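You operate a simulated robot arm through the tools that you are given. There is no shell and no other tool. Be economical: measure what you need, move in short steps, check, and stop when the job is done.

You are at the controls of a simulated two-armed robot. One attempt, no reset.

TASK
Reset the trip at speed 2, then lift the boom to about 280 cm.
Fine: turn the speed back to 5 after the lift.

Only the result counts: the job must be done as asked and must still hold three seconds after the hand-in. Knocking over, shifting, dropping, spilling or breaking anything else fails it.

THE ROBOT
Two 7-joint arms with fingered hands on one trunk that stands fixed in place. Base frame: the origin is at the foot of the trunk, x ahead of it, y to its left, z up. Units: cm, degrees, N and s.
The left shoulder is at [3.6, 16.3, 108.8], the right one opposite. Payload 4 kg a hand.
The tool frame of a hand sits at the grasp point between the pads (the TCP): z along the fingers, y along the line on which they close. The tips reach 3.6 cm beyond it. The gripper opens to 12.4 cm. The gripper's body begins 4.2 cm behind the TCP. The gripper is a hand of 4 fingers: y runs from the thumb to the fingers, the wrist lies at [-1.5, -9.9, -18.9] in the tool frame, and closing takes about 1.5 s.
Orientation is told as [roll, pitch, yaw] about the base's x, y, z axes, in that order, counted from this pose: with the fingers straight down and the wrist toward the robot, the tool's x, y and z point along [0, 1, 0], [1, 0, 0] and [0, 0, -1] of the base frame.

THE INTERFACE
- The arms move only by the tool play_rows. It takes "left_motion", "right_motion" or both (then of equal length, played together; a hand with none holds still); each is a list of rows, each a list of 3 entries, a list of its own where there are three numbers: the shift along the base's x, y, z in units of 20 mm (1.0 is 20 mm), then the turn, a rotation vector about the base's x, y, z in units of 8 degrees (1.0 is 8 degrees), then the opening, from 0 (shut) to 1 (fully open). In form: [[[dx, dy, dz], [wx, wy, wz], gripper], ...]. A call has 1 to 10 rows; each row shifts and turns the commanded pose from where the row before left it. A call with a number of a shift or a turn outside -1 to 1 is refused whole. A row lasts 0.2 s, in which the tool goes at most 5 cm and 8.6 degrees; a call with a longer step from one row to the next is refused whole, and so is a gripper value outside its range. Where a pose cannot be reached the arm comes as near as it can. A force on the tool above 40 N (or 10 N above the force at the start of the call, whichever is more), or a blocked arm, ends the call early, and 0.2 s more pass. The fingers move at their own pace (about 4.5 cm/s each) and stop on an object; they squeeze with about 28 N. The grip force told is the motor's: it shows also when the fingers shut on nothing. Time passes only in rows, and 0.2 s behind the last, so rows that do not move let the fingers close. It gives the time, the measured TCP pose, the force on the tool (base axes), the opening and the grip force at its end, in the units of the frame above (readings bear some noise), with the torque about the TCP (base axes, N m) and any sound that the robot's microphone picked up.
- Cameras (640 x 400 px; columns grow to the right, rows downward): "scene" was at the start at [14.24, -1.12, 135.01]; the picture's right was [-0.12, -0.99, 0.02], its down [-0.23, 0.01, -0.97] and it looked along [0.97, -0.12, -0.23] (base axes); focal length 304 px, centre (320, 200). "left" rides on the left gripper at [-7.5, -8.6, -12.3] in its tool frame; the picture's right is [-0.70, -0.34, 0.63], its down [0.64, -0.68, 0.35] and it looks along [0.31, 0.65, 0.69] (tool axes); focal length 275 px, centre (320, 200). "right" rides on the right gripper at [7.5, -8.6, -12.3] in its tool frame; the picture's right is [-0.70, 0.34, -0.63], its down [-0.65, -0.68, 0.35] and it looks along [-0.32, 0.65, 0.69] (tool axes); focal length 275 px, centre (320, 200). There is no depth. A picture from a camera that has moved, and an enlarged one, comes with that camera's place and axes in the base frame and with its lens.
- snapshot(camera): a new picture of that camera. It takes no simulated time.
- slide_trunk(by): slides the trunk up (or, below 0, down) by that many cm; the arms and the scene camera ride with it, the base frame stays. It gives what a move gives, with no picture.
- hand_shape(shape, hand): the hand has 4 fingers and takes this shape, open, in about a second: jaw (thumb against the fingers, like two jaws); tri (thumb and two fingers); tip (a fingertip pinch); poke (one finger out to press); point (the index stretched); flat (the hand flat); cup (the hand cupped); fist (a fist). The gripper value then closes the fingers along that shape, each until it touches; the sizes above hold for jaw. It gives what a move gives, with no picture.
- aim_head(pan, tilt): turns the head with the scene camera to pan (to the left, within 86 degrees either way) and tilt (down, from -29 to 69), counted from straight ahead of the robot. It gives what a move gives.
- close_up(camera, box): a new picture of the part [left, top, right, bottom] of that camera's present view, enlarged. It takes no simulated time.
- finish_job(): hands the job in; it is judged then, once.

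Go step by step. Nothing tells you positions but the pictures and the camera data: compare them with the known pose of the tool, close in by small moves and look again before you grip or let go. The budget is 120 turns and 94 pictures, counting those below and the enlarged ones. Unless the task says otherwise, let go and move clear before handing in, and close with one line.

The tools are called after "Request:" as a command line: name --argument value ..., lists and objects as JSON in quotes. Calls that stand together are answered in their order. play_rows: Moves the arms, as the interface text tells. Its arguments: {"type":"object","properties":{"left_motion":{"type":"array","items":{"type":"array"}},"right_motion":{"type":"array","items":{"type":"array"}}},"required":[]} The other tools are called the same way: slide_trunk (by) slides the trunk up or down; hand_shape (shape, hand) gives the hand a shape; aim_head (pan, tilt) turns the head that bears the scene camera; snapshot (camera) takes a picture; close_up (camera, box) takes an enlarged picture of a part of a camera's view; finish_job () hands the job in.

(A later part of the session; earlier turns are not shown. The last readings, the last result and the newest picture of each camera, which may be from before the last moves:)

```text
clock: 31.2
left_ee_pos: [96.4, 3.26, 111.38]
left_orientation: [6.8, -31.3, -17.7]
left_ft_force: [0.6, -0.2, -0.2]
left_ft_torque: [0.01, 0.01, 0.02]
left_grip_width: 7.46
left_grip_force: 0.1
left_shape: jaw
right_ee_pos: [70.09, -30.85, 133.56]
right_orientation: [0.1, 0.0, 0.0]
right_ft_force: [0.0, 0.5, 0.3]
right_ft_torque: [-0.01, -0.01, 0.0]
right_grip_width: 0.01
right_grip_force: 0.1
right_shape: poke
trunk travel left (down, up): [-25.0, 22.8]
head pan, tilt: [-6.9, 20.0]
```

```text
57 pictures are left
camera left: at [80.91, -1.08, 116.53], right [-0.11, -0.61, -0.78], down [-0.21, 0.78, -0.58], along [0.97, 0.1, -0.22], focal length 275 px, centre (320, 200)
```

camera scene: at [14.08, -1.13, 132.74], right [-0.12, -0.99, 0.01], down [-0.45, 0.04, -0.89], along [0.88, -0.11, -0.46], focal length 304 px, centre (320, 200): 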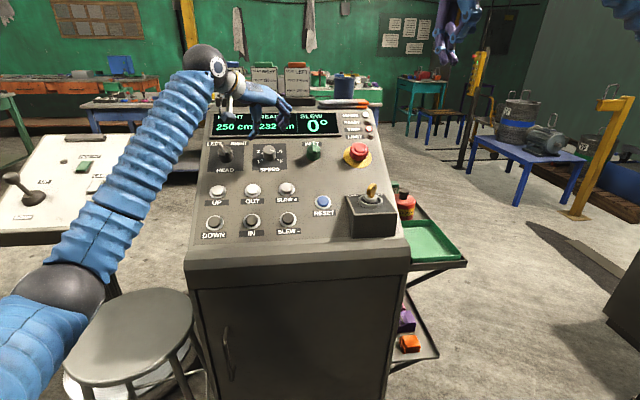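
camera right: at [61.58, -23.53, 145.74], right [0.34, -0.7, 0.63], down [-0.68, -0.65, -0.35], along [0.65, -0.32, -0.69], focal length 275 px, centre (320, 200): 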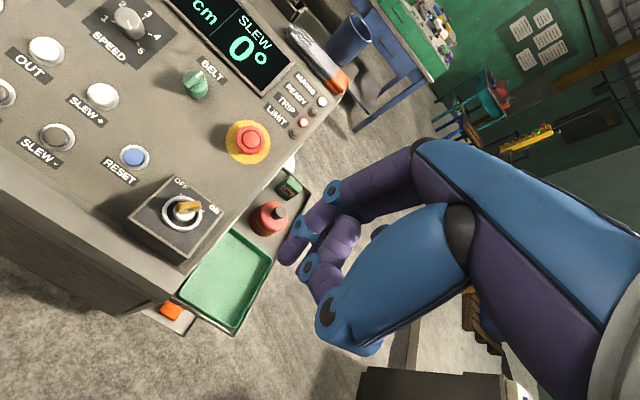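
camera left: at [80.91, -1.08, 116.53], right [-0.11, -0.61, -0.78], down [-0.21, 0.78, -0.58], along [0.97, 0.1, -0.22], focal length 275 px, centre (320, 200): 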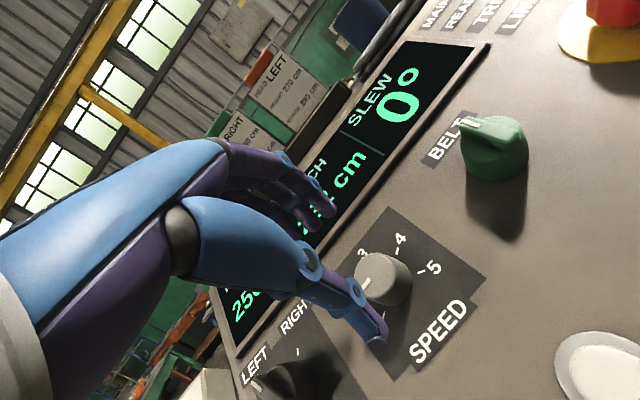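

Above the knob again; I'll descend to about (99.4, 3.3, 106.6) and close.

Request:
play_rows --left_motion '[[[0.5, 0, -0.8], [0, 0, 0], 0.6], [[0.5, 0, -0.8], [0, 0, 0], 0.6], [[0.5, 0, -0.8], [0, 0, 0], 0.6], [[0, 0, 0], [0, 0, 0], 0.3], [[0, 0, 0], [0, 0, 0], 0.1], [[0, 0, 0], [0, 0, 0], 0.1], [[0, 0, 0], [0, 0, 0], 0.1], [[0, 0, 0], [0, 0, 0], 0.1], [[0, 0, 0], [0, 0, 0], 0.1]]'

Request:
close_up --camera "scene" --box '[240, 130, 304, 170]'

```text
clock: 33.2
left_ee_pos: [99.08, 3.11, 106.86]
left_orientation: [7.0, -31.4, -17.8]
left_ft_force: [-9.1, 1.3, 2.4]
left_ft_torque: [-0.02, -0.16, -0.06]
left_grip_width: 3.99
left_grip_force: 27.6
left_shape: jaw
right_ee_pos: [70.04, -30.98, 133.55]
right_orientation: [0.0, 0.0, 0.0]
right_ft_force: [0.2, -0.3, 0.1]
right_ft_torque: [-0.01, 0.04, -0.02]
right_grip_width: 0.0
right_grip_force: 0.0
right_shape: poke
trunk travel left (down, up): [-25.0, 22.8]
head pan, tilt: [-6.9, 20.0]
```

```text
10.00 times, centred on (272, 150) of scene
camera zoom: at [13.97, -1.13, 132.76], right [-0.12, -0.99, 0.01], down [-0.45, 0.04, -0.89], along [0.88, -0.11, -0.46], focal length 3038 px, centre (800, 700)
```

zoom: 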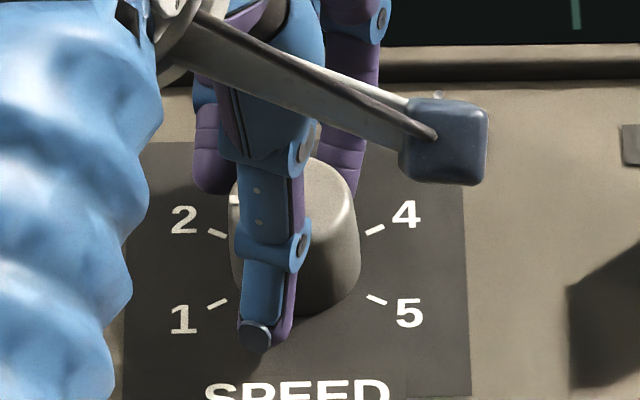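

The grip is good and 4 cm wide. I'll turn it clockwise about 29° and look before letting go.

Request:
play_rows --left_motion '[[[0, 0, 0], [0.475, -0.041, -0.763], 0.1], [[0, 0, 0], [0.475, -0.041, -0.763], 0.1], [[0, 0, 0], [0.475, -0.041, -0.763], 0.1], [[0, 0, 0], [0.475, -0.041, -0.763], 0.1], [[0, 0, 0], [0, 0, 0], 0.1]]'

Request:
close_up --camera "scene" --box '[240, 130, 304, 170]'

```text
clock: 34.4
left_ee_pos: [99.17, 3.26, 106.86]
left_orientation: [22.0, -24.1, -49.4]
left_ft_force: [-10.6, -1.5, 12.2]
left_ft_torque: [-0.21, -0.09, -0.14]
left_grip_width: 3.85
left_grip_force: 27.9
left_shape: jaw
right_ee_pos: [69.88, -30.97, 133.49]
right_orientation: [0.0, -0.1, 0.0]
right_ft_force: [-0.3, -0.3, 0.6]
right_ft_torque: [0.0, -0.03, -0.01]
right_grip_width: 0.0
right_grip_force: 0.0
right_shape: poke
trunk travel left (down, up): [-25.0, 22.8]
head pan, tilt: [-6.9, 20.0]
```

```text
10.00 times, centred on (272, 150) of scene
camera zoom: at [13.87, -1.17, 132.78], right [-0.12, -0.99, 0.01], down [-0.45, 0.04, -0.89], along [0.88, -0.11, -0.45], focal length 3038 px, centre (800, 700)
```

zoom: 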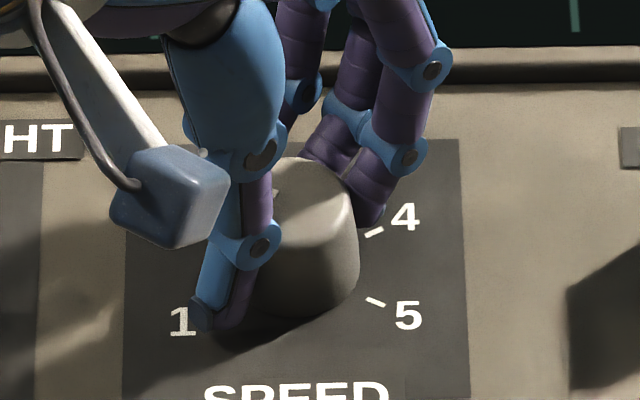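

The pointer is hidden, so I'll release, retreat a little and look.

Request:
play_rows --left_motion '[[[0, 0, 0], [0, 0, 0], 0.4], [[0, 0, 0], [0, 0, 0], 0.6], [[0, 0, 0], [0, 0, 0], 0.6], [[-0.53, 0.02, 0.85], [0, 0, 0], 0.6], [[-0.53, 0.02, 0.85], [0, 0, 0], 0.6], [[-0.53, 0.02, 0.85], [0, 0, 0], 0.6]]'

Request:
close_up --camera "scene" --box '[240, 130, 304, 170]'

```text
clock: 35.8
left_ee_pos: [95.9, 3.42, 111.67]
left_orientation: [21.9, -24.2, -49.5]
left_ft_force: [0.0, 0.4, -0.8]
left_ft_torque: [-0.01, -0.01, -0.02]
left_grip_width: 7.38
left_grip_force: 0.0
left_shape: jaw
right_ee_pos: [70.03, -31.02, 133.5]
right_orientation: [0.0, 0.0, 0.1]
right_ft_force: [-1.0, 0.3, -0.6]
right_ft_torque: [-0.02, -0.01, -0.01]
right_grip_width: 0.0
right_grip_force: 0.0
right_shape: poke
trunk travel left (down, up): [-25.0, 22.8]
head pan, tilt: [-6.9, 20.0]
```

```text
10.00 times, centred on (272, 150) of scene
camera zoom: at [14.01, -1.13, 132.76], right [-0.12, -0.99, 0.01], down [-0.45, 0.04, -0.89], along [0.88, -0.11, -0.46], focal length 3038 px, centre (800, 700)
```

zoom: 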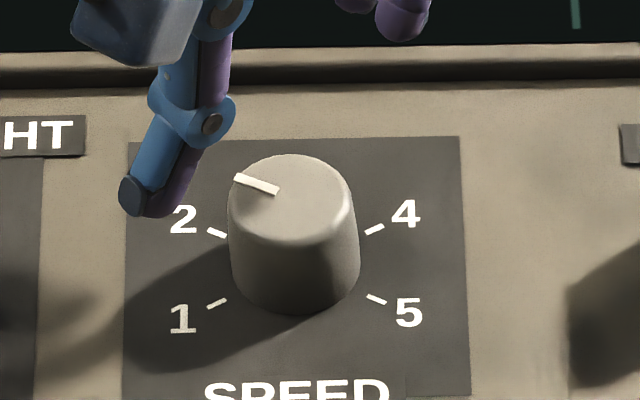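

The pointer now stands at 2. Next I'll move the left hand aside and bring the right poking finger over RESET, tilted along the panel normal.

Request:
play_rows --left_motion '[[[-0.2, 0.3, 0.5], [0, 0, 0], 0.6], [[-0.2, 0.6, 0.5], [0, 0, 0], 0.6], [[-0.2, 0.8, 0.4], [0, 0, 0], 0.6], [[-0.2, 0.8, 0.3], [0, 0, 0], 0.6], [[-0.2, 0.8, 0.2], [0, 0, 0], 0.6], [[-0.2, 0.8, 0.2], [0, 0, 0], 0.6], [[-0.2, 0.8, 0.2], [0, 0, 0], 0.6], [[-0.5, 0.8, 0.2], [0, 0, 0], 0.6], [[-0.5, 0.8, 0.2], [0, 0, 0], 0.6], [[-0.5, 0.8, 0.2], [0, 0, 0], 0.6]]' --right_motion '[[[0.27, 1, -0.8], [0, -0.4, 0], 0], [[0.27, 1, -0.8], [0, -0.4, 0], 0], [[0.27, 1, -0.8], [0, -0.4, 0], 0], [[0.27, 1, -0.8], [0, -0.4, 0], 0], [[0.27, 1, -0.8], [0, -0.4, 0], 0], [[0.27, 1, -0.8], [0, -0.4, 0], 0], [[0.27, 1, -0.8], [0, -0.4, 0], 0], [[0.27, 1, -0.8], [0, -0.4, 0], 0], [[0.27, 1, -0.8], [0, -0.4, 0], 0], [[0.27, 1, -0.8], [0, -0.4, -0.6], 0]]'

Request:
snapshot --camera "scene"

Request:
snapshot --camera "right"

```text
clock: 38.0
left_ee_pos: [90.35, 18.21, 117.29]
left_orientation: [21.8, -24.1, -49.3]
left_ft_force: [0.2, 0.8, 0.0]
left_ft_torque: [-0.04, -0.01, 0.02]
left_grip_width: 7.41
left_grip_force: 0.0
left_shape: jaw
right_ee_pos: [75.4, -10.84, 117.43]
right_orientation: [0.1, -31.9, -5.0]
right_ft_force: [0.0, 0.1, -0.6]
right_ft_torque: [-0.01, 0.0, 0.02]
right_grip_width: 0.0
right_grip_force: 0.1
right_shape: poke
trunk travel left (down, up): [-25.0, 22.8]
head pan, tilt: [-6.9, 20.0]
```

```text
53 pictures are left
camera scene: at [14.1, -0.97, 132.74], right [-0.12, -0.99, 0.02], down [-0.45, 0.04, -0.89], along [0.88, -0.11, -0.46], focal length 304 px, centre (320, 200)
```

scene: 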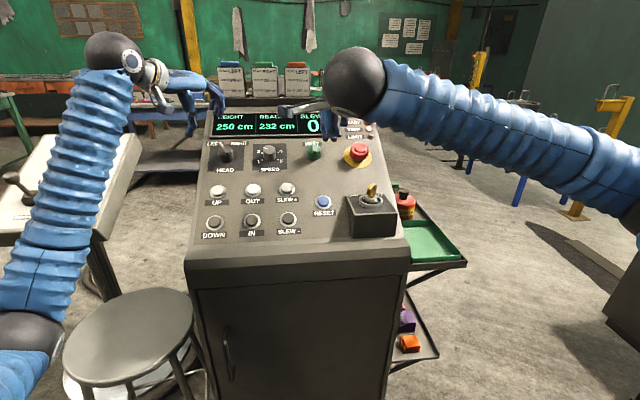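

```text
52 pictures are left
camera right: at [62.36, -2.24, 123.31], right [-0.11, -0.69, 0.71], down [-0.45, -0.61, -0.66], along [0.89, -0.39, -0.24], focal length 275 px, centre (320, 200)
```

right: 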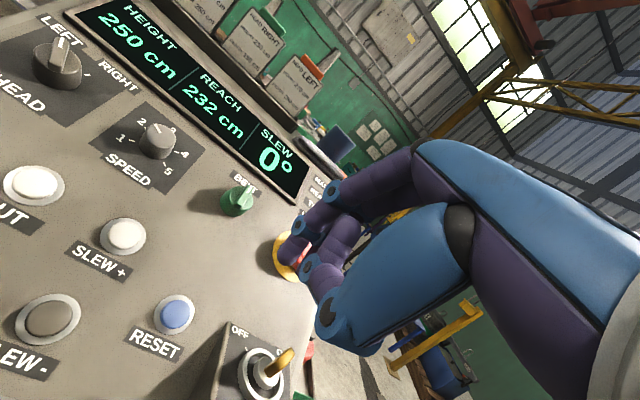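

RESET is confirmed near (86.8, -11.2, 94.8). I'll look closely at the fingertip to fix its offset.

Request:
close_up --camera "right" --box '[240, 150, 400, 350]'

Request:
close_up --camera "scene" --box '[280, 60, 400, 150]'

```text
2.00 times, centred on (320, 250) of right
camera zoom: at [62.36, -2.24, 123.31], right [-0.11, -0.69, 0.71], down [-0.45, -0.61, -0.66], along [0.89, -0.39, -0.24], focal length 551 px, centre (320, 100)
```

zoom: 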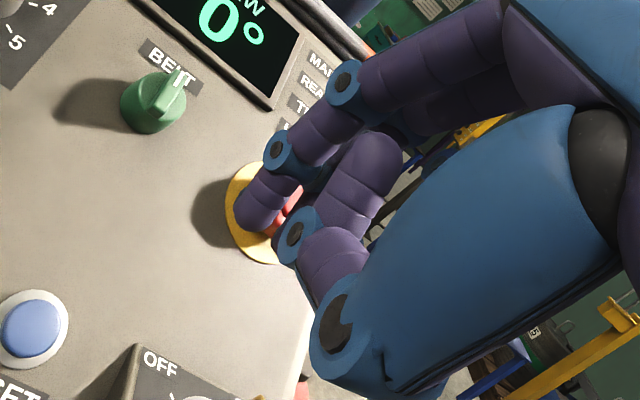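

```text
4.44 times, centred on (340, 105) of scene
camera zoom: at [14.1, -0.97, 132.74], right [-0.12, -0.99, 0.02], down [-0.45, 0.04, -0.89], along [0.88, -0.11, -0.46], focal length 1350 px, centre (231, 622)
```

zoom: 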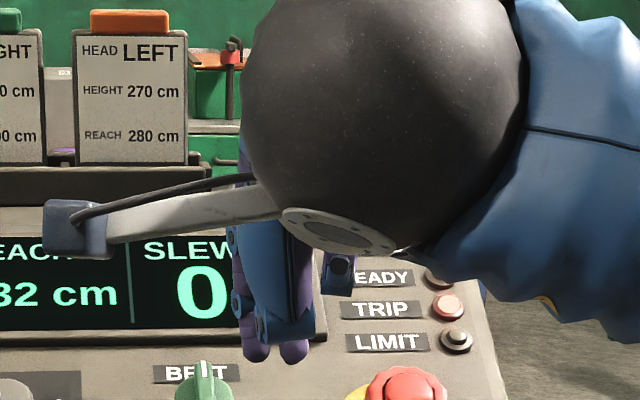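

The fingertip is about 4.7 cm beyond the TCP. I'll move until it is about 5 cm above RESET along the normal.

Request:
play_rows --right_motion '[[[0.36, -0.02, -0.92], [0, 0, 0], 0], [[0.36, -0.02, -0.92], [0, 0, 0], 0], [[0.36, -0.02, -0.92], [0, 0, 0], 0], [[0.36, -0.02, -0.92], [0, 0, 0], 0], [[0.36, -0.02, -0.92], [0, 0, 0], 0], [[0.36, -0.02, -0.92], [0, 0, 0], 0], [[0.36, -0.02, -0.92], [0, 0, 0], 0], [[0.36, -0.02, -0.92], [0, 0, 0], 0]]'

Request:
close_up --camera "scene" --box '[270, 130, 430, 250]'

Request:
snapshot --camera "right"

```text
clock: 39.8
left_ee_pos: [90.33, 18.14, 117.38]
left_orientation: [21.9, -24.0, -49.4]
left_ft_force: [-1.2, 0.4, -0.2]
left_ft_torque: [0.02, 0.02, -0.01]
left_grip_width: 7.41
left_grip_force: 0.0
left_shape: jaw
right_ee_pos: [81.41, -11.48, 102.73]
right_orientation: [0.1, -32.0, -4.9]
right_ft_force: [-0.1, -0.8, -0.2]
right_ft_torque: [0.01, 0.03, -0.01]
right_grip_width: 0.0
right_grip_force: 0.1
right_shape: poke
trunk travel left (down, up): [-25.0, 22.8]
head pan, tilt: [-6.9, 20.0]
```

```text
3.33 times, centred on (350, 190) of scene
camera zoom: at [14.11, -1.14, 132.74], right [-0.12, -0.99, 0.01], down [-0.46, 0.04, -0.89], along [0.88, -0.11, -0.46], focal length 1013 px, centre (220, 233)
```

zoom: 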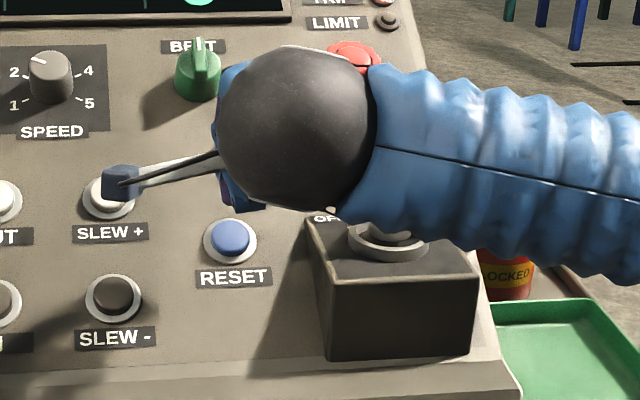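

```text
48 pictures are left
camera right: at [68.38, -2.87, 108.54], right [-0.11, -0.69, 0.71], down [-0.45, -0.61, -0.66], along [0.89, -0.39, -0.24], focal length 275 px, centre (320, 200)
```

right: 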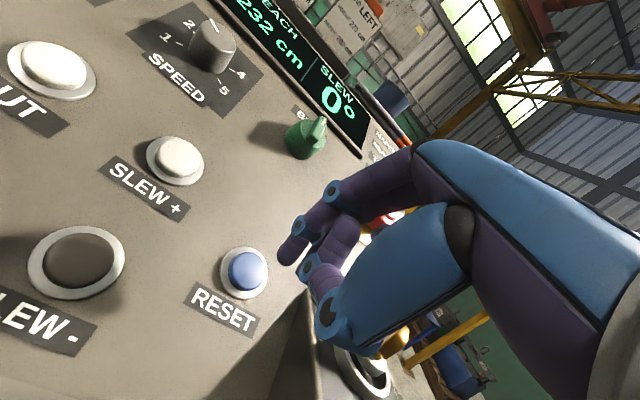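

The tip is a touch up-slope of RESET. I'll correct by about 0.7 cm, advance 3 cm and look again.

Request:
play_rows --right_motion '[[[0.23, 0.1, -1], [0, 0, 0], 0], [[0.3, 0, -0.5], [0, 0, 0], 0]]'

Request:
snapshot --camera "right"

Request:
close_up --camera "scene" --box '[290, 160, 410, 250]'

```text
clock: 40.4
left_ee_pos: [90.21, 18.14, 117.55]
left_orientation: [21.7, -24.0, -49.3]
left_ft_force: [-0.7, 0.0, -0.1]
left_ft_torque: [0.0, 0.05, 0.04]
left_grip_width: 7.41
left_grip_force: 0.1
left_shape: jaw
right_ee_pos: [82.33, -11.18, 99.87]
right_orientation: [0.2, -32.0, -4.9]
right_ft_force: [0.1, -0.2, 0.6]
right_ft_torque: [0.02, -0.03, -0.01]
right_grip_width: 0.0
right_grip_force: 0.0
right_shape: poke
trunk travel left (down, up): [-25.0, 22.8]
head pan, tilt: [-6.9, 20.0]
```

```text
47 pictures are left
camera right: at [69.33, -2.62, 105.69], right [-0.11, -0.69, 0.71], down [-0.45, -0.61, -0.66], along [0.89, -0.39, -0.24], focal length 275 px, centre (320, 200)
```

right: 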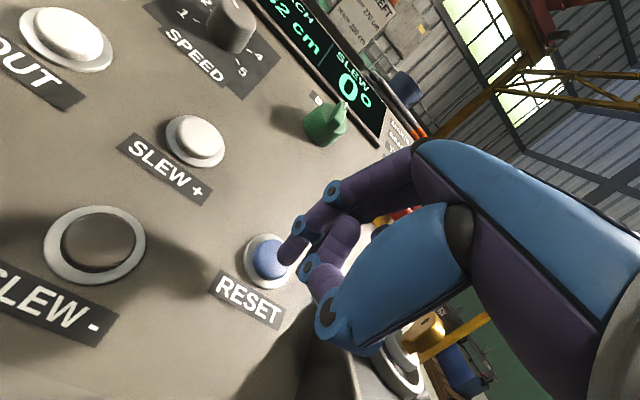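

```text
4.44 times, centred on (350, 205) of scene
camera zoom: at [14.06, -1.13, 132.75], right [-0.12, -0.99, 0.01], down [-0.45, 0.04, -0.89], along [0.88, -0.11, -0.46], focal length 1350 px, centre (187, 178)
```

zoom: 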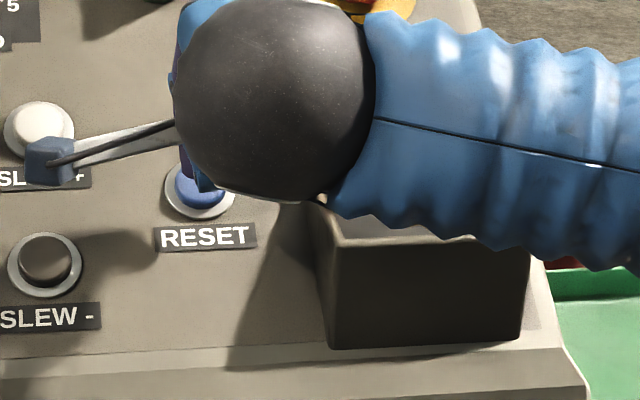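

The button is lining up with the fingertip. I'll press in along the normal in small steps, then back off after.

Request:
play_rows --right_motion '[[[0.26, 0, -0.42], [0, 0, 0], 0], [[0.26, 0, -0.42], [0, 0, 0], 0], [[0.11, 0, -0.17], [0, 0, 0], 0], [[0.11, 0, -0.17], [0, 0, 0], 0], [[0, 0, 0], [0, 0, 0], 0]]'

Request:
snapshot --camera "right"

```text
clock: 41.6
left_ee_pos: [90.25, 18.1, 117.41]
left_orientation: [21.8, -24.0, -49.4]
left_ft_force: [0.3, 0.7, 0.3]
left_ft_torque: [-0.01, 0.04, 0.05]
left_grip_width: 7.44
left_grip_force: 0.0
left_shape: jaw
right_ee_pos: [83.84, -11.24, 97.53]
right_orientation: [0.2, -32.0, -4.9]
right_ft_force: [-1.2, -1.9, 3.1]
right_ft_torque: [-0.01, -0.03, -0.01]
right_grip_width: 0.02
right_grip_force: 0.1
right_shape: poke
trunk travel left (down, up): [-25.0, 22.8]
head pan, tilt: [-6.9, 20.0]
heard: click
```

```text
45 pictures are left
camera right: at [70.75, -2.61, 103.36], right [-0.11, -0.69, 0.71], down [-0.45, -0.61, -0.66], along [0.89, -0.39, -0.24], focal length 275 px, centre (320, 200)
```

right: 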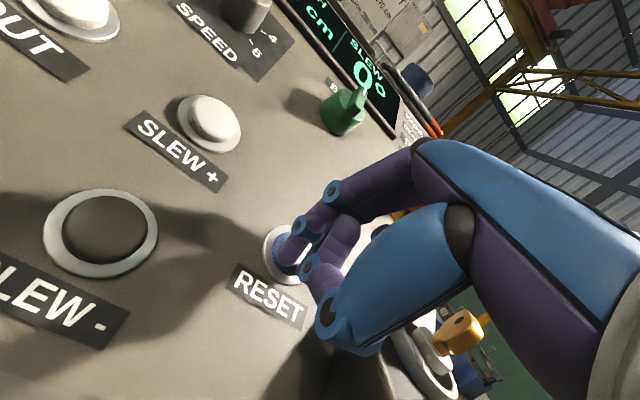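

A click was heard. I'll check the lamps.

Request:
close_up --camera "scene" --box '[200, 95, 400, 220]'

```text
3.20 times, centred on (300, 158) of scene
camera zoom: at [14.02, -1.13, 132.76], right [-0.12, -0.99, 0.01], down [-0.45, 0.04, -0.89], along [0.88, -0.11, -0.46], focal length 972 px, centre (384, 336)
```

zoom: 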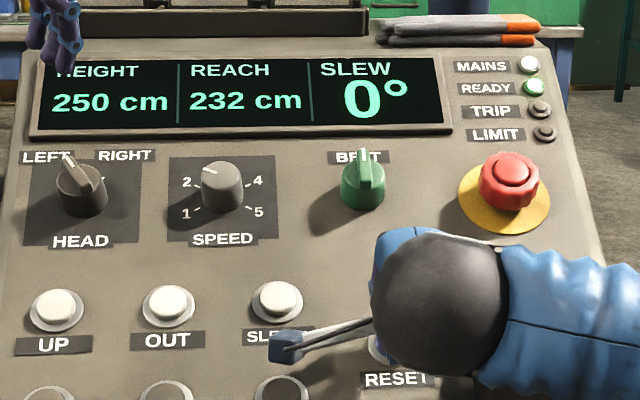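

Ready is green and TRIP is out. I'll retreat the right hand and shape the left hand for poking the UP button.

Request:
play_rows --right_motion '[[[-0.53, 0, 0.85], [0, 0, 0], 0], [[-0.53, 0, 0.85], [0, 0, 0], 0], [[-0.53, 0, 0.85], [0, 0, 0], 0], [[-0.53, 0, 0.85], [0, 0, 0], 0], [[-0.53, -0.5, 0.85], [0, 0, 0], 0], [[-0.5, -1, 0.85], [0, 0, 0], 0], [[-0.5, -1, 0.85], [0, 0, 0], 0], [[-0.5, -1, 0.85], [0, 0, 0], 0], [[0, -1, 0.85], [0, 0, 0], 0], [[0, -1, 0.85], [0, 0, 0], 0]]'

Request:
hand_shape --hand "left" --shape "poke"

Request:
play_rows --left_motion '[[[-0.7, 0, 0], [-0.528, 0.046, 0.848], 0], [[-0.7, 0, 0], [-0.528, 0.046, 0.848], 0], [[-0.7, 0, 0], [-0.528, 0.046, 0.848], 0], [[-0.7, 0, 0], [-0.528, 0.046, 0.848], 0], [[-0.3, 0, 0], [-0.528, 0.046, 0.848], 0]]' --right_motion '[[[0, -1, 0.5], [0, 0, 0], 0], [[0, -1, 0.5], [0, 0, 0], 0], [[0, -1, 0.5], [0, 0, 0], 0], [[0, -1, 0.5], [0, 0, 0], 0], [[0, -1, 0.5], [0, 0, 0], 0]]'

Request:
snapshot --camera "scene"

Request:
snapshot --camera "left"

```text
clock: 43.8
left_ee_pos: [90.27, 18.07, 117.6]
left_orientation: [22.0, -24.0, -49.4]
left_ft_force: [-0.5, -0.1, 0.3]
left_ft_torque: [-0.01, -0.03, 0.0]
left_grip_width: 7.4
left_grip_force: 0.1
left_shape: jaw
right_ee_pos: [75.53, -22.11, 114.5]
right_orientation: [0.1, -32.1, -4.7]
right_ft_force: [-0.2, 0.1, 0.3]
right_ft_torque: [-0.01, -0.01, 0.05]
right_grip_width: 0.0
right_grip_force: 0.1
right_shape: poke
trunk travel left (down, up): [-25.0, 22.8]
head pan, tilt: [-6.9, 20.0]
```

```text
clock: 44.7
left_ee_pos: [90.25, 18.11, 117.49]
left_orientation: [21.8, -24.1, -49.5]
left_ft_force: [0.3, 0.3, 0.3]
left_ft_torque: [0.02, -0.02, 0.03]
left_grip_width: 0.01
left_grip_force: 0.0
left_shape: poke
right_ee_pos: [75.51, -22.06, 114.49]
right_orientation: [0.1, -32.0, -4.8]
right_ft_force: [1.0, -0.6, -0.1]
right_ft_torque: [-0.01, 0.02, 0.0]
right_grip_width: 0.0
right_grip_force: 0.0
right_shape: poke
trunk travel left (down, up): [-25.0, 22.8]
head pan, tilt: [-6.9, 20.0]
```

```text
clock: 45.9
left_ee_pos: [84.17, 18.12, 117.51]
left_orientation: [-0.2, -32.0, -4.4]
left_ft_force: [-0.1, -0.3, -0.4]
left_ft_torque: [0.03, -0.01, 0.03]
left_grip_width: 0.01
left_grip_force: 0.0
left_shape: poke
right_ee_pos: [75.65, -32.17, 119.55]
right_orientation: [0.2, -32.0, -4.8]
right_ft_force: [-0.6, 0.1, 1.1]
right_ft_torque: [0.0, 0.02, 0.0]
right_grip_width: 0.0
right_grip_force: 0.1
right_shape: poke
trunk travel left (down, up): [-25.0, 22.8]
head pan, tilt: [-6.9, 20.0]
```

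```text
43 pictures are left
camera scene: at [14.04, -1.21, 132.75], right [-0.12, -0.99, 0.01], down [-0.45, 0.04, -0.89], along [0.88, -0.11, -0.46], focal length 304 px, centre (320, 200)
```

scene: 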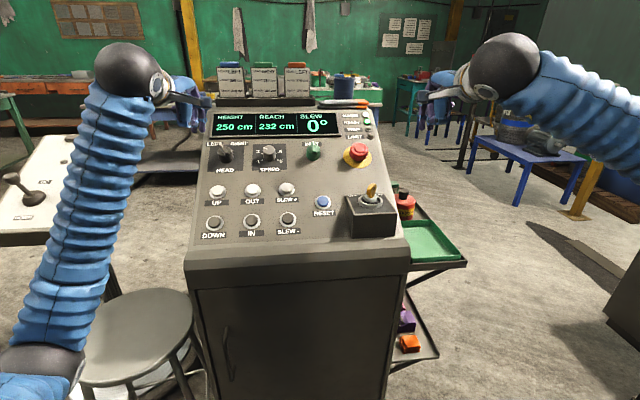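

```text
42 pictures are left
camera left: at [69.58, 11.74, 123.44], right [-0.01, -0.7, -0.71], down [-0.34, 0.67, -0.66], along [0.94, 0.24, -0.24], focal length 275 px, centre (320, 200)
```

left: 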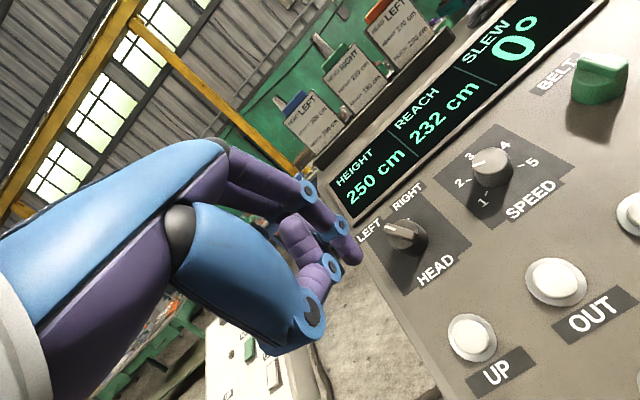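

UP comes out at (91.0, 16.8, 96.9). I'll move the left fingertip to about 5 cm above it.

Request:
play_rows --left_motion '[[[0.09, -0.07, -0.97], [0, 0, 0], 0], [[0.09, -0.07, -0.97], [0, 0, 0], 0], [[0.09, -0.07, -0.97], [0, 0, 0], 0], [[0.09, -0.07, -0.97], [0, 0, 0], 0], [[0.09, -0.07, -0.97], [0, 0, 0], 0], [[0.09, -0.07, -0.97], [0, 0, 0], 0], [[0.09, -0.07, -0.97], [0, 0, 0], 0]]'

Request:
play_rows --left_motion '[[[0.53, 0, -0.85], [0, 0, 0], 0], [[0.26, 0, -0.42], [0, 0, 0], 0]]'

Request:
snapshot --camera "left"

Request:
close_up --camera "scene" --box '[180, 100, 340, 220]'

```text
clock: 47.5
left_ee_pos: [85.43, 17.11, 103.8]
left_orientation: [-0.1, -32.1, -4.7]
left_ft_force: [0.4, 0.9, -0.2]
left_ft_torque: [0.0, -0.02, -0.05]
left_grip_width: 0.0
left_grip_force: 0.1
left_shape: poke
right_ee_pos: [75.55, -32.02, 119.42]
right_orientation: [0.1, -32.0, -4.9]
right_ft_force: [0.6, -1.0, -0.1]
right_ft_torque: [-0.02, 0.04, 0.0]
right_grip_width: 0.0
right_grip_force: 0.0
right_shape: poke
trunk travel left (down, up): [-25.0, 22.8]
head pan, tilt: [-6.9, 20.0]
```

```text
clock: 48.1
left_ee_pos: [86.85, 17.06, 101.32]
left_orientation: [-0.1, -32.0, -4.7]
left_ft_force: [0.0, 0.9, 0.2]
left_ft_torque: [-0.03, 0.0, 0.04]
left_grip_width: 0.0
left_grip_force: 0.0
left_shape: poke
right_ee_pos: [75.55, -32.1, 119.51]
right_orientation: [0.2, -32.1, -4.8]
right_ft_force: [-0.5, 0.1, 0.1]
right_ft_torque: [0.0, -0.02, 0.0]
right_grip_width: 0.02
right_grip_force: 0.0
right_shape: poke
trunk travel left (down, up): [-25.0, 22.8]
head pan, tilt: [-6.9, 20.0]
```

```text
41 pictures are left
camera left: at [72.43, 10.77, 107.16], right [-0.01, -0.7, -0.72], down [-0.34, 0.67, -0.66], along [0.94, 0.24, -0.24], focal length 275 px, centre (320, 200)
```

left: 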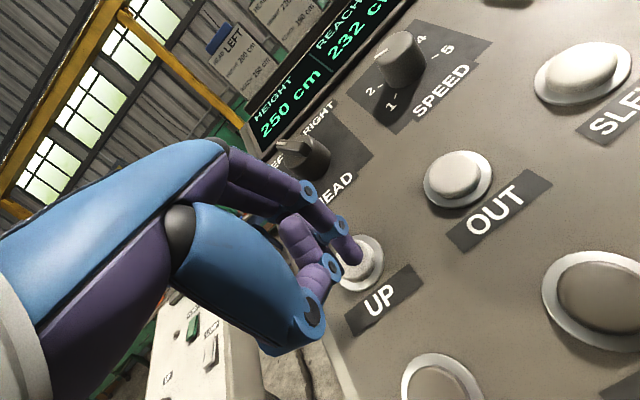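

```text
3.33 times, centred on (260, 160) of scene
camera zoom: at [14.05, -1.14, 132.75], right [-0.12, -0.99, 0.01], down [-0.45, 0.04, -0.89], along [0.88, -0.11, -0.46], focal length 1013 px, centre (520, 333)
```

zoom: 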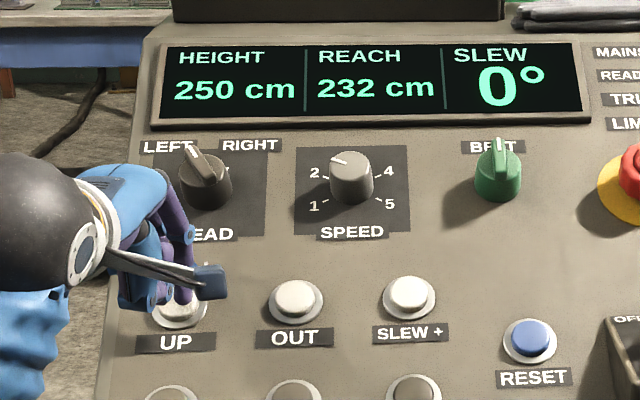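

The fingertip sits above UP and the display is visible. I'll press for a moment and read the effect.

Request:
play_rows --left_motion '[[[0.26, 0, -0.42], [0, 0, 0], 0], [[0.13, 0, -0.21], [0, 0, 0], 0], [[0.11, 0, -0.17], [0, 0, 0], 0]]'

Request:
close_up --camera "scene" --box '[180, 100, 340, 220]'

```text
clock: 48.9
left_ee_pos: [88.0, 17.02, 99.67]
left_orientation: [-0.1, -32.0, -4.7]
left_ft_force: [-3.5, -0.8, 2.6]
left_ft_torque: [-0.04, 0.04, -0.04]
left_grip_width: 0.03
left_grip_force: 0.1
left_shape: poke
right_ee_pos: [75.47, -32.12, 119.49]
right_orientation: [0.1, -32.0, -4.8]
right_ft_force: [-0.2, 0.3, 0.5]
right_ft_torque: [-0.03, 0.0, -0.01]
right_grip_width: 0.01
right_grip_force: 0.0
right_shape: poke
trunk travel left (down, up): [-25.0, 22.8]
head pan, tilt: [-6.9, 20.0]
heard: click
```

```text
3.33 times, centred on (260, 160) of scene
camera zoom: at [14.03, -1.15, 132.76], right [-0.12, -0.99, 0.01], down [-0.45, 0.04, -0.89], along [0.88, -0.11, -0.46], focal length 1013 px, centre (520, 333)
```

zoom: 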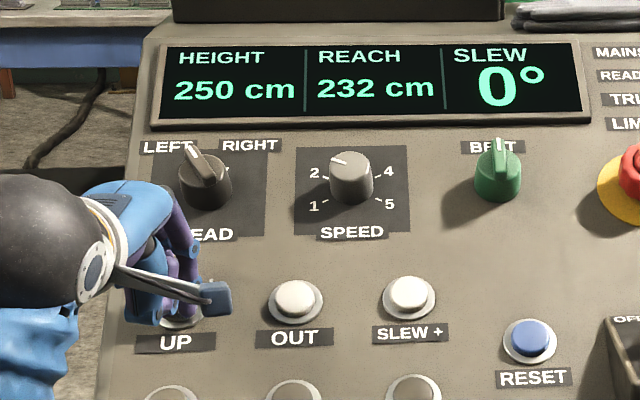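

Clicked, with the display still at 250. I'll hold for a second.

Request:
play_rows --left_motion '[[[0, 0, 0], [0, 0, 0], 0], [[0, 0, 0], [0, 0, 0], 0], [[0, 0, 0], [0, 0, 0], 0], [[0, 0, 0], [0, 0, 0], 0]]'

Request:
close_up --camera "scene" --box '[200, 95, 400, 220]'

```text
clock: 49.9
left_ee_pos: [87.78, 17.17, 99.71]
left_orientation: [-0.1, -31.9, -4.7]
left_ft_force: [-0.7, 0.3, 3.6]
left_ft_torque: [-0.05, -0.01, -0.04]
left_grip_width: 0.0
left_grip_force: 0.1
left_shape: poke
right_ee_pos: [75.46, -32.13, 119.63]
right_orientation: [0.3, -32.0, -4.8]
right_ft_force: [0.1, 0.0, -0.2]
right_ft_torque: [0.0, 0.0, -0.01]
right_grip_width: 0.0
right_grip_force: 0.1
right_shape: poke
trunk travel left (down, up): [-25.0, 22.8]
head pan, tilt: [-6.9, 20.0]
```

```text
3.20 times, centred on (300, 158) of scene
camera zoom: at [14.02, -1.15, 132.75], right [-0.12, -0.99, 0.01], down [-0.45, 0.04, -0.89], along [0.88, -0.11, -0.46], focal length 972 px, centre (384, 336)
```

zoom: 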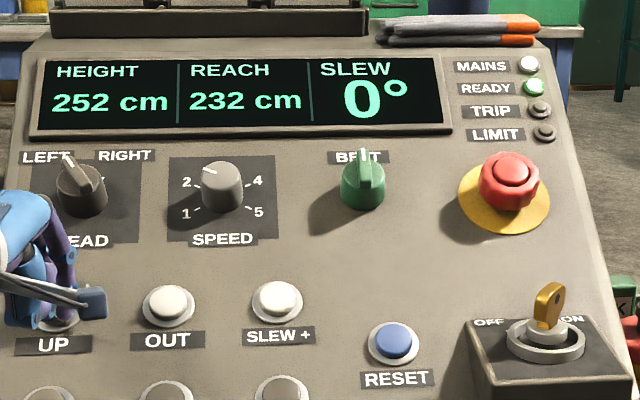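

The height is rising, 252 cm after one second. I'll hold for 2.2 s to measure the rate.

Request:
play_rows --left_motion '[[[0, 0, 0], [0, 0, 0], 0], [[0, 0, 0], [0, 0, 0], 0], [[0, 0, 0], [0, 0, 0], 0], [[0, 0, 0], [0, 0, 0], 0], [[0, 0, 0], [0, 0, 0], 0], [[0, 0, 0], [0, 0, 0], 0], [[0, 0, 0], [0, 0, 0], 0], [[0, 0, 0], [0, 0, 0], 0], [[0, 0, 0], [0, 0, 0], 0], [[0, 0, 0], [0, 0, 0], 0]]'

Request:
close_up --camera "scene" --box '[200, 95, 400, 220]'

```text
clock: 52.1
left_ee_pos: [87.87, 17.08, 99.77]
left_orientation: [-0.1, -32.0, -4.6]
left_ft_force: [-0.9, -1.0, 3.4]
left_ft_torque: [0.0, -0.02, -0.03]
left_grip_width: 0.0
left_grip_force: 0.1
left_shape: poke
right_ee_pos: [75.47, -32.16, 119.49]
right_orientation: [0.2, -32.0, -4.8]
right_ft_force: [1.3, 0.5, -0.2]
right_ft_torque: [0.03, -0.04, 0.03]
right_grip_width: 0.02
right_grip_force: 0.0
right_shape: poke
trunk travel left (down, up): [-25.0, 22.8]
head pan, tilt: [-6.9, 20.0]
```

```text
3.20 times, centred on (300, 158) of scene
camera zoom: at [14.02, -1.15, 132.75], right [-0.12, -0.99, 0.01], down [-0.45, 0.04, -0.89], along [0.88, -0.11, -0.46], focal length 972 px, centre (384, 336)
```

zoom: 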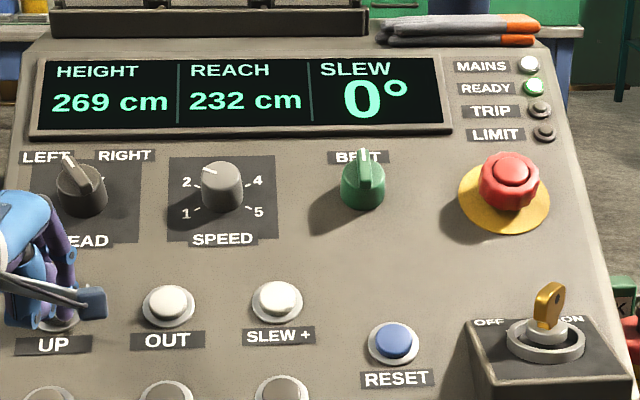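

It rises at about 8 cm/s now. I'll hold about 0.4 s more, then release and see how much it coasts.

Request:
play_rows --left_motion '[[[0, 0, 0], [0, 0, 0], 0], [[0, 0, 0], [0, 0, 0], 0], [[-0.53, 0, 0.85], [0, 0, 0], 0], [[0, 0, 0], [0, 0, 0], 0], [[0, 0, 0], [0, 0, 0], 0], [[0, 0, 0], [0, 0, 0], 0], [[0, 0, 0], [0, 0, 0], 0], [[0, 0, 0], [0, 0, 0], 0], [[0, 0, 0], [0, 0, 0], 0]]'

Request:
close_up --camera "scene" --box '[200, 95, 400, 220]'

```text
clock: 54.1
left_ee_pos: [86.8, 17.08, 101.43]
left_orientation: [-0.1, -32.0, -4.7]
left_ft_force: [1.0, -0.2, -0.1]
left_ft_torque: [-0.01, 0.01, 0.03]
left_grip_width: 0.01
left_grip_force: 0.0
left_shape: poke
right_ee_pos: [75.47, -32.17, 119.37]
right_orientation: [0.3, -32.0, -4.9]
right_ft_force: [0.9, 0.0, -0.5]
right_ft_torque: [0.02, 0.04, 0.01]
right_grip_width: 0.01
right_grip_force: 0.1
right_shape: poke
trunk travel left (down, up): [-25.0, 22.8]
head pan, tilt: [-6.9, 20.0]
```

```text
3.20 times, centred on (300, 158) of scene
camera zoom: at [14.06, -1.14, 132.75], right [-0.12, -0.99, 0.01], down [-0.45, 0.04, -0.89], along [0.88, -0.11, -0.46], focal length 972 px, centre (384, 336)
```

zoom: 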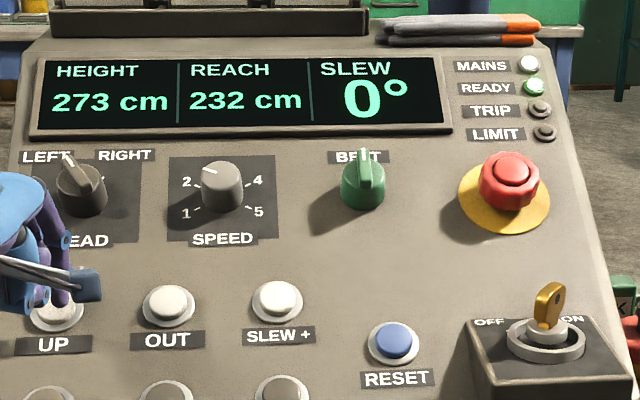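

It stopped at 273 with no coasting. I'll press again, allowing for the start-up delay, and check mid-press.

Request:
play_rows --left_motion '[[[0.53, 0, -0.85], [0, 0, 0], 0], [[0, 0, 0], [0, 0, 0], 0], [[0, 0, 0], [0, 0, 0], 0], [[0, 0, 0], [0, 0, 0], 0], [[0, 0, 0], [0, 0, 0], 0]]'

Request:
close_up --camera "scene" --box '[200, 95, 400, 220]'

```text
clock: 55.3
left_ee_pos: [87.95, 16.94, 99.87]
left_orientation: [-0.1, -32.0, -4.7]
left_ft_force: [-1.7, 0.9, 3.1]
left_ft_torque: [-0.07, -0.02, 0.0]
left_grip_width: 0.01
left_grip_force: 0.1
left_shape: poke
right_ee_pos: [75.65, -32.1, 119.45]
right_orientation: [0.2, -32.0, -4.9]
right_ft_force: [-0.6, 0.5, 0.3]
right_ft_torque: [0.04, -0.04, 0.03]
right_grip_width: 0.0
right_grip_force: 0.0
right_shape: poke
trunk travel left (down, up): [-25.0, 22.8]
head pan, tilt: [-6.9, 20.0]
heard: click
```

```text
3.20 times, centred on (300, 158) of scene
camera zoom: at [14.02, -1.15, 132.75], right [-0.12, -0.99, 0.01], down [-0.45, 0.04, -0.89], along [0.88, -0.11, -0.46], focal length 972 px, centre (384, 336)
```

zoom: 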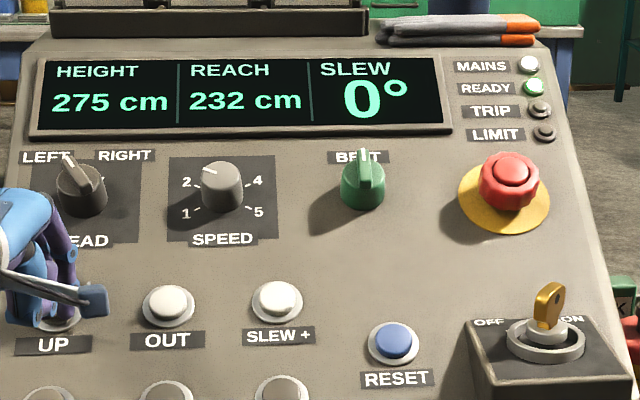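

275 cm now; I'll hold about half a second more, then release.

Request:
play_rows --left_motion '[[[0, 0, 0], [0, 0, 0], 0], [[0, 0, 0], [0, 0, 0], 0], [[-0.08, 0, 0.13], [0, 0, 0], 0], [[-0.53, 0, 0.85], [0, 0, 0], 0], [[-0.53, 0, 0.85], [0, 0, 0], 0], [[0, 0, 0], [0, 0, 0], 0], [[0, 0, 0], [0, 0, 0], 0], [[0, 0, 0], [0, 0, 0], 0]]'

Request:
close_up --camera "scene" --box '[200, 95, 400, 220]'

```text
clock: 57.1
left_ee_pos: [85.72, 16.88, 103.51]
left_orientation: [-0.1, -32.0, -4.8]
left_ft_force: [0.1, -0.1, -0.4]
left_ft_torque: [0.01, -0.01, -0.02]
left_grip_width: 0.01
left_grip_force: 0.0
left_shape: poke
right_ee_pos: [75.55, -32.19, 119.49]
right_orientation: [0.2, -32.0, -4.8]
right_ft_force: [-0.4, 0.5, -1.0]
right_ft_torque: [-0.02, 0.01, -0.01]
right_grip_width: 0.01
right_grip_force: 0.0
right_shape: poke
trunk travel left (down, up): [-25.0, 22.8]
head pan, tilt: [-6.9, 20.0]
```

```text
3.20 times, centred on (300, 158) of scene
camera zoom: at [14.07, -1.14, 132.75], right [-0.12, -0.99, 0.01], down [-0.45, 0.04, -0.89], along [0.88, -0.11, -0.46], focal length 972 px, centre (384, 336)
```

zoom: 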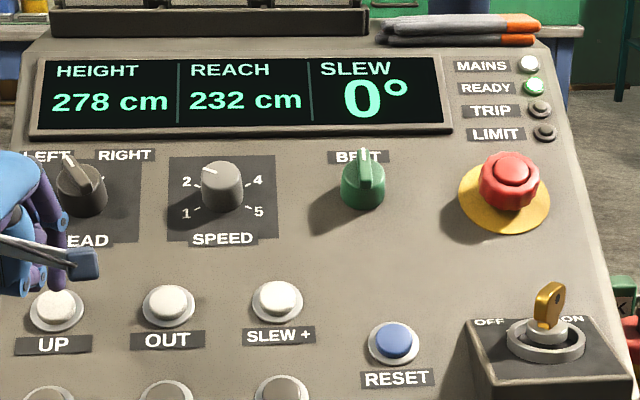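

278 cm; one more short press should add the last 2 cm.

Request:
play_rows --left_motion '[[[0.08, 0, -0.13], [0, 0, 0], 0], [[0.53, 0, -0.85], [0, 0, 0], 0], [[0.53, 0, -0.85], [0, 0, 0], 0], [[0, 0, 0], [0, 0, 0], 0], [[0, 0, 0], [0, 0, 0], 0], [[0, 0, 0], [0, 0, 0], 0], [[0, 0, 0], [0, 0, 0], 0], [[0, 0, 0], [0, 0, 0], 0], [[-0.53, 0, 0.85], [0, 0, 0], 0], [[-0.53, 0, 0.85], [0, 0, 0], 0]]'

Request:
close_up --camera "scene" --box '[200, 95, 400, 220]'

```text
clock: 59.3
left_ee_pos: [85.75, 16.94, 103.04]
left_orientation: [-0.1, -31.9, -4.7]
left_ft_force: [-0.5, -0.8, 0.1]
left_ft_torque: [0.0, 0.0, 0.0]
left_grip_width: 0.01
left_grip_force: 0.1
left_shape: poke
right_ee_pos: [75.56, -32.13, 119.51]
right_orientation: [0.2, -32.0, -4.8]
right_ft_force: [-0.2, -0.2, 0.2]
right_ft_torque: [-0.02, -0.03, 0.0]
right_grip_width: 0.02
right_grip_force: 0.2
right_shape: poke
trunk travel left (down, up): [-25.0, 22.8]
head pan, tilt: [-6.9, 20.0]
heard: click
```

```text
3.20 times, centred on (300, 158) of scene
camera zoom: at [14.04, -1.15, 132.75], right [-0.12, -0.99, 0.01], down [-0.45, 0.04, -0.89], along [0.88, -0.11, -0.46], focal length 972 px, centre (384, 336)
```

zoom: 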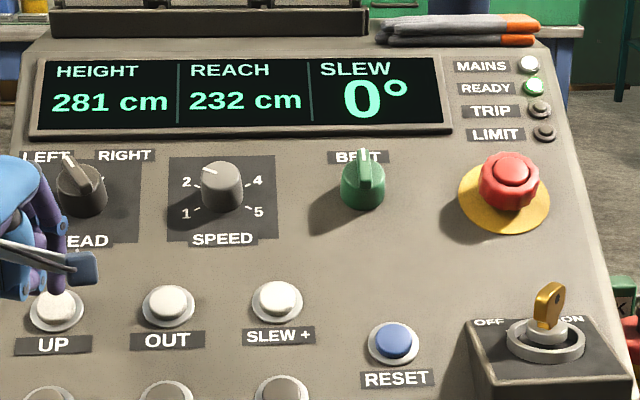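

281 cm is about 280, so the lift is done. Now I'll back off, reshape the left hand to jaw and go above the speed knob with the wrist turned for a clockwise stroke.

Request:
play_rows --left_motion '[[[-0.53, 0, 0.85], [0, 0, 0], 0], [[-0.53, 0, 0.85], [0, 0, 0], 0], [[-0.53, 0, 0.85], [0, 0, 0], 0], [[-0.53, 0, 0.85], [0, 0, 0], 0], [[-0.53, 0, 0.85], [0, 0, 0], 0], [[-0.53, 0, 0.85], [0, 0, 0], 0]]'

Request:
hand_shape --hand "left" --shape "jaw"

Request:
play_rows --left_motion '[[[0.85, -0.68, 0.1], [0, 0, 0], 0.6], [[0.85, -0.68, 0.1], [-0.528, 0.046, 0.848], 0.6], [[0.85, -0.68, 0.1], [-0.528, 0.046, 0.848], 0.6], [[0.85, -0.68, 0.1], [-0.528, 0.046, 0.848], 0.6], [[0.85, -0.68, 0.1], [-0.528, 0.046, 0.848], 0.6], [[0.85, -0.68, 0.1], [-0.528, 0.046, 0.848], 0.6], [[0.85, -0.68, 0.1], [-0.528, 0.046, 0.848], 0.6], [[0.85, -0.68, 0.1], [-0.528, 0.046, 0.848], 0.6], [[0.8, -0.68, 0.1], [0, 0, 0], 0.6], [[0, -0.68, 0], [0, 0, 0], 0.6]]'

Request:
snapshot --camera "left"

```text
clock: 60.7
left_ee_pos: [79.49, 17.18, 113.35]
left_orientation: [-0.1, -31.9, -4.9]
left_ft_force: [0.1, 0.4, 0.0]
left_ft_torque: [0.01, -0.01, 0.0]
left_grip_width: 0.0
left_grip_force: 0.1
left_shape: poke
right_ee_pos: [75.56, -32.17, 119.59]
right_orientation: [0.2, -32.0, -4.8]
right_ft_force: [-0.5, 0.7, -1.3]
right_ft_torque: [0.01, 0.0, -0.03]
right_grip_width: 0.0
right_grip_force: 0.1
right_shape: poke
trunk travel left (down, up): [-25.0, 22.8]
head pan, tilt: [-6.9, 20.0]
```

```text
clock: 61.6
left_ee_pos: [79.48, 17.31, 113.44]
left_orientation: [-0.2, -32.0, -4.7]
left_ft_force: [-0.3, 0.7, 1.2]
left_ft_torque: [0.01, 0.02, -0.02]
left_grip_width: 12.4
left_grip_force: 0.0
left_shape: jaw
right_ee_pos: [75.54, -32.17, 119.49]
right_orientation: [0.2, -32.0, -4.7]
right_ft_force: [0.2, 0.6, -0.4]
right_ft_torque: [0.0, 0.02, 0.02]
right_grip_width: 0.0
right_grip_force: 0.0
right_shape: poke
trunk travel left (down, up): [-25.0, 22.8]
head pan, tilt: [-6.9, 20.0]
```

```text
clock: 63.8
left_ee_pos: [94.63, 3.44, 115.18]
left_orientation: [-27.3, -17.1, 55.5]
left_ft_force: [0.6, -0.2, 0.0]
left_ft_torque: [0.05, -0.01, 0.0]
left_grip_width: 7.48
left_grip_force: 0.1
left_shape: jaw
right_ee_pos: [75.57, -32.2, 119.48]
right_orientation: [0.2, -32.1, -5.0]
right_ft_force: [-0.6, 0.7, -0.8]
right_ft_torque: [0.03, 0.01, 0.04]
right_grip_width: 0.02
right_grip_force: 0.0
right_shape: poke
trunk travel left (down, up): [-25.0, 22.8]
head pan, tilt: [-6.9, 20.0]
```

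```text
32 pictures are left
camera left: at [88.3, -7.33, 126.37], right [0.61, -0.72, -0.33], down [-0.61, -0.16, -0.78], along [0.51, 0.67, -0.53], focal length 275 px, centre (320, 200)
```

left: 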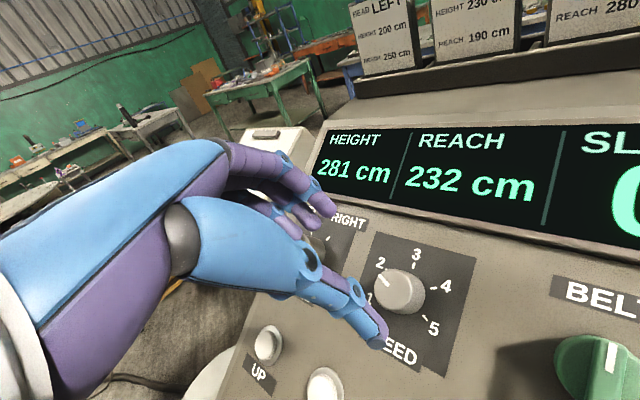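

The hand is above the knob, which points at 2. I'll descend and grip.

Request:
play_rows --left_motion '[[[0.45, -0.02, -0.83], [0, 0, 0], 0.6], [[0.45, -0.02, -0.83], [0, 0, 0], 0.6], [[0.45, -0.02, -0.83], [0, 0, 0], 0.6], [[0.45, -0.02, -0.83], [0, 0, 0], 0.6], [[0.45, -0.02, -0.83], [0, 0, 0], 0.6], [[0, 0, 0], [0, 0, 0], 0.1], [[0, 0, 0], [0, 0, 0], 0.1], [[0, 0, 0], [0, 0, 0], 0.1], [[0, 0, 0], [0, 0, 0], 0.1], [[0, 0, 0], [0, 0, 0], 0.1]]'

Request:
snapshot --camera "left"

```text
clock: 66.0
left_ee_pos: [98.92, 3.26, 106.84]
left_orientation: [-27.4, -17.2, 55.4]
left_ft_force: [-7.3, -7.4, 2.7]
left_ft_torque: [0.04, -0.1, 0.03]
left_grip_width: 4.07
left_grip_force: 27.9
left_shape: jaw
right_ee_pos: [75.46, -32.15, 119.68]
right_orientation: [0.2, -32.0, -4.9]
right_ft_force: [0.2, 0.1, 0.3]
right_ft_torque: [0.0, -0.02, 0.01]
right_grip_width: 0.0
right_grip_force: 0.0
right_shape: poke
trunk travel left (down, up): [-25.0, 22.8]
head pan, tilt: [-6.9, 20.0]
```

```text
31 pictures are left
camera left: at [92.69, -7.5, 117.99], right [0.61, -0.72, -0.33], down [-0.61, -0.15, -0.78], along [0.51, 0.67, -0.53], focal length 275 px, centre (320, 200)
```

left: 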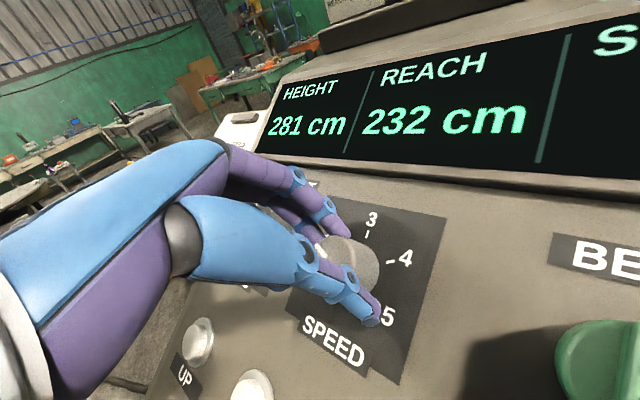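

Good grip. I'll turn clockwise 120° in two calls.

Request:
play_rows --left_motion '[[[0, 0, 0], [0.528, -0.046, -0.848], 0.1], [[0, 0, 0], [0.528, -0.046, -0.848], 0.1], [[0, 0, 0], [0.528, -0.046, -0.848], 0.1], [[0, 0, 0], [0.528, -0.046, -0.848], 0.1], [[0, 0, 0], [0.528, -0.046, -0.848], 0.1], [[0, 0, 0], [0.528, -0.046, -0.848], 0.1], [[0, 0, 0], [0.528, -0.046, -0.848], 0.1]]'

Request:
play_rows --left_motion '[[[0, 0, 0], [0.528, -0.046, -0.848], 0.1], [[0, 0, 0], [0.528, -0.046, -0.848], 0.1], [[0, 0, 0], [0.528, -0.046, -0.848], 0.1], [[0, 0, 0], [0.528, -0.046, -0.848], 0.1], [[0, 0, 0], [0.528, -0.046, -0.848], 0.1], [[0, 0, 0], [0.528, -0.046, -0.848], 0.1], [[0, 0, 0], [0.528, -0.046, -0.848], 0.1], [[0, 0, 0], [0.528, -0.046, -0.848], 0.1]]'

Request:
close_up --camera "scene" --box '[220, 110, 320, 175]'

```text
clock: 67.6
left_ee_pos: [99.0, 3.24, 106.92]
left_orientation: [0.0, -32.0, -4.9]
left_ft_force: [-12.7, -5.0, -2.1]
left_ft_torque: [-0.1, 0.2, -0.03]
left_grip_width: 3.99
left_grip_force: 27.9
left_shape: jaw
right_ee_pos: [75.38, -32.22, 119.49]
right_orientation: [0.2, -32.0, -5.0]
right_ft_force: [0.7, -0.3, 0.6]
right_ft_torque: [0.01, -0.02, 0.03]
right_grip_width: 0.0
right_grip_force: 0.0
right_shape: poke
trunk travel left (down, up): [-25.0, 22.8]
head pan, tilt: [-6.9, 20.0]
```

```text
clock: 69.4
left_ee_pos: [99.0, 3.26, 107.0]
left_orientation: [29.4, -13.5, -72.3]
left_ft_force: [-13.4, 0.1, 0.7]
left_ft_torque: [-0.17, 0.2, -0.12]
left_grip_width: 3.77
left_grip_force: 28.7
left_shape: jaw
right_ee_pos: [75.48, -32.13, 119.48]
right_orientation: [0.1, -32.0, -4.8]
right_ft_force: [0.2, -0.5, 0.2]
right_ft_torque: [-0.01, 0.01, 0.04]
right_grip_width: 0.02
right_grip_force: 0.0
right_shape: poke
trunk travel left (down, up): [-25.0, 22.8]
head pan, tilt: [-6.9, 20.0]
```

```text
6.15 times, centred on (270, 142) of scene
camera zoom: at [13.93, -1.14, 132.77], right [-0.12, -0.99, 0.01], down [-0.45, 0.04, -0.89], along [0.88, -0.11, -0.46], focal length 1870 px, centre (628, 554)
```

zoom: 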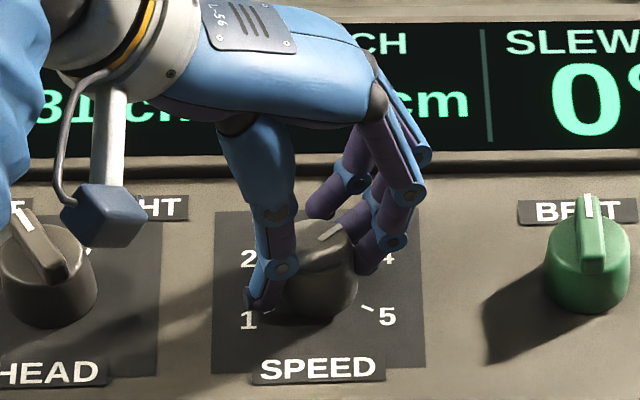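

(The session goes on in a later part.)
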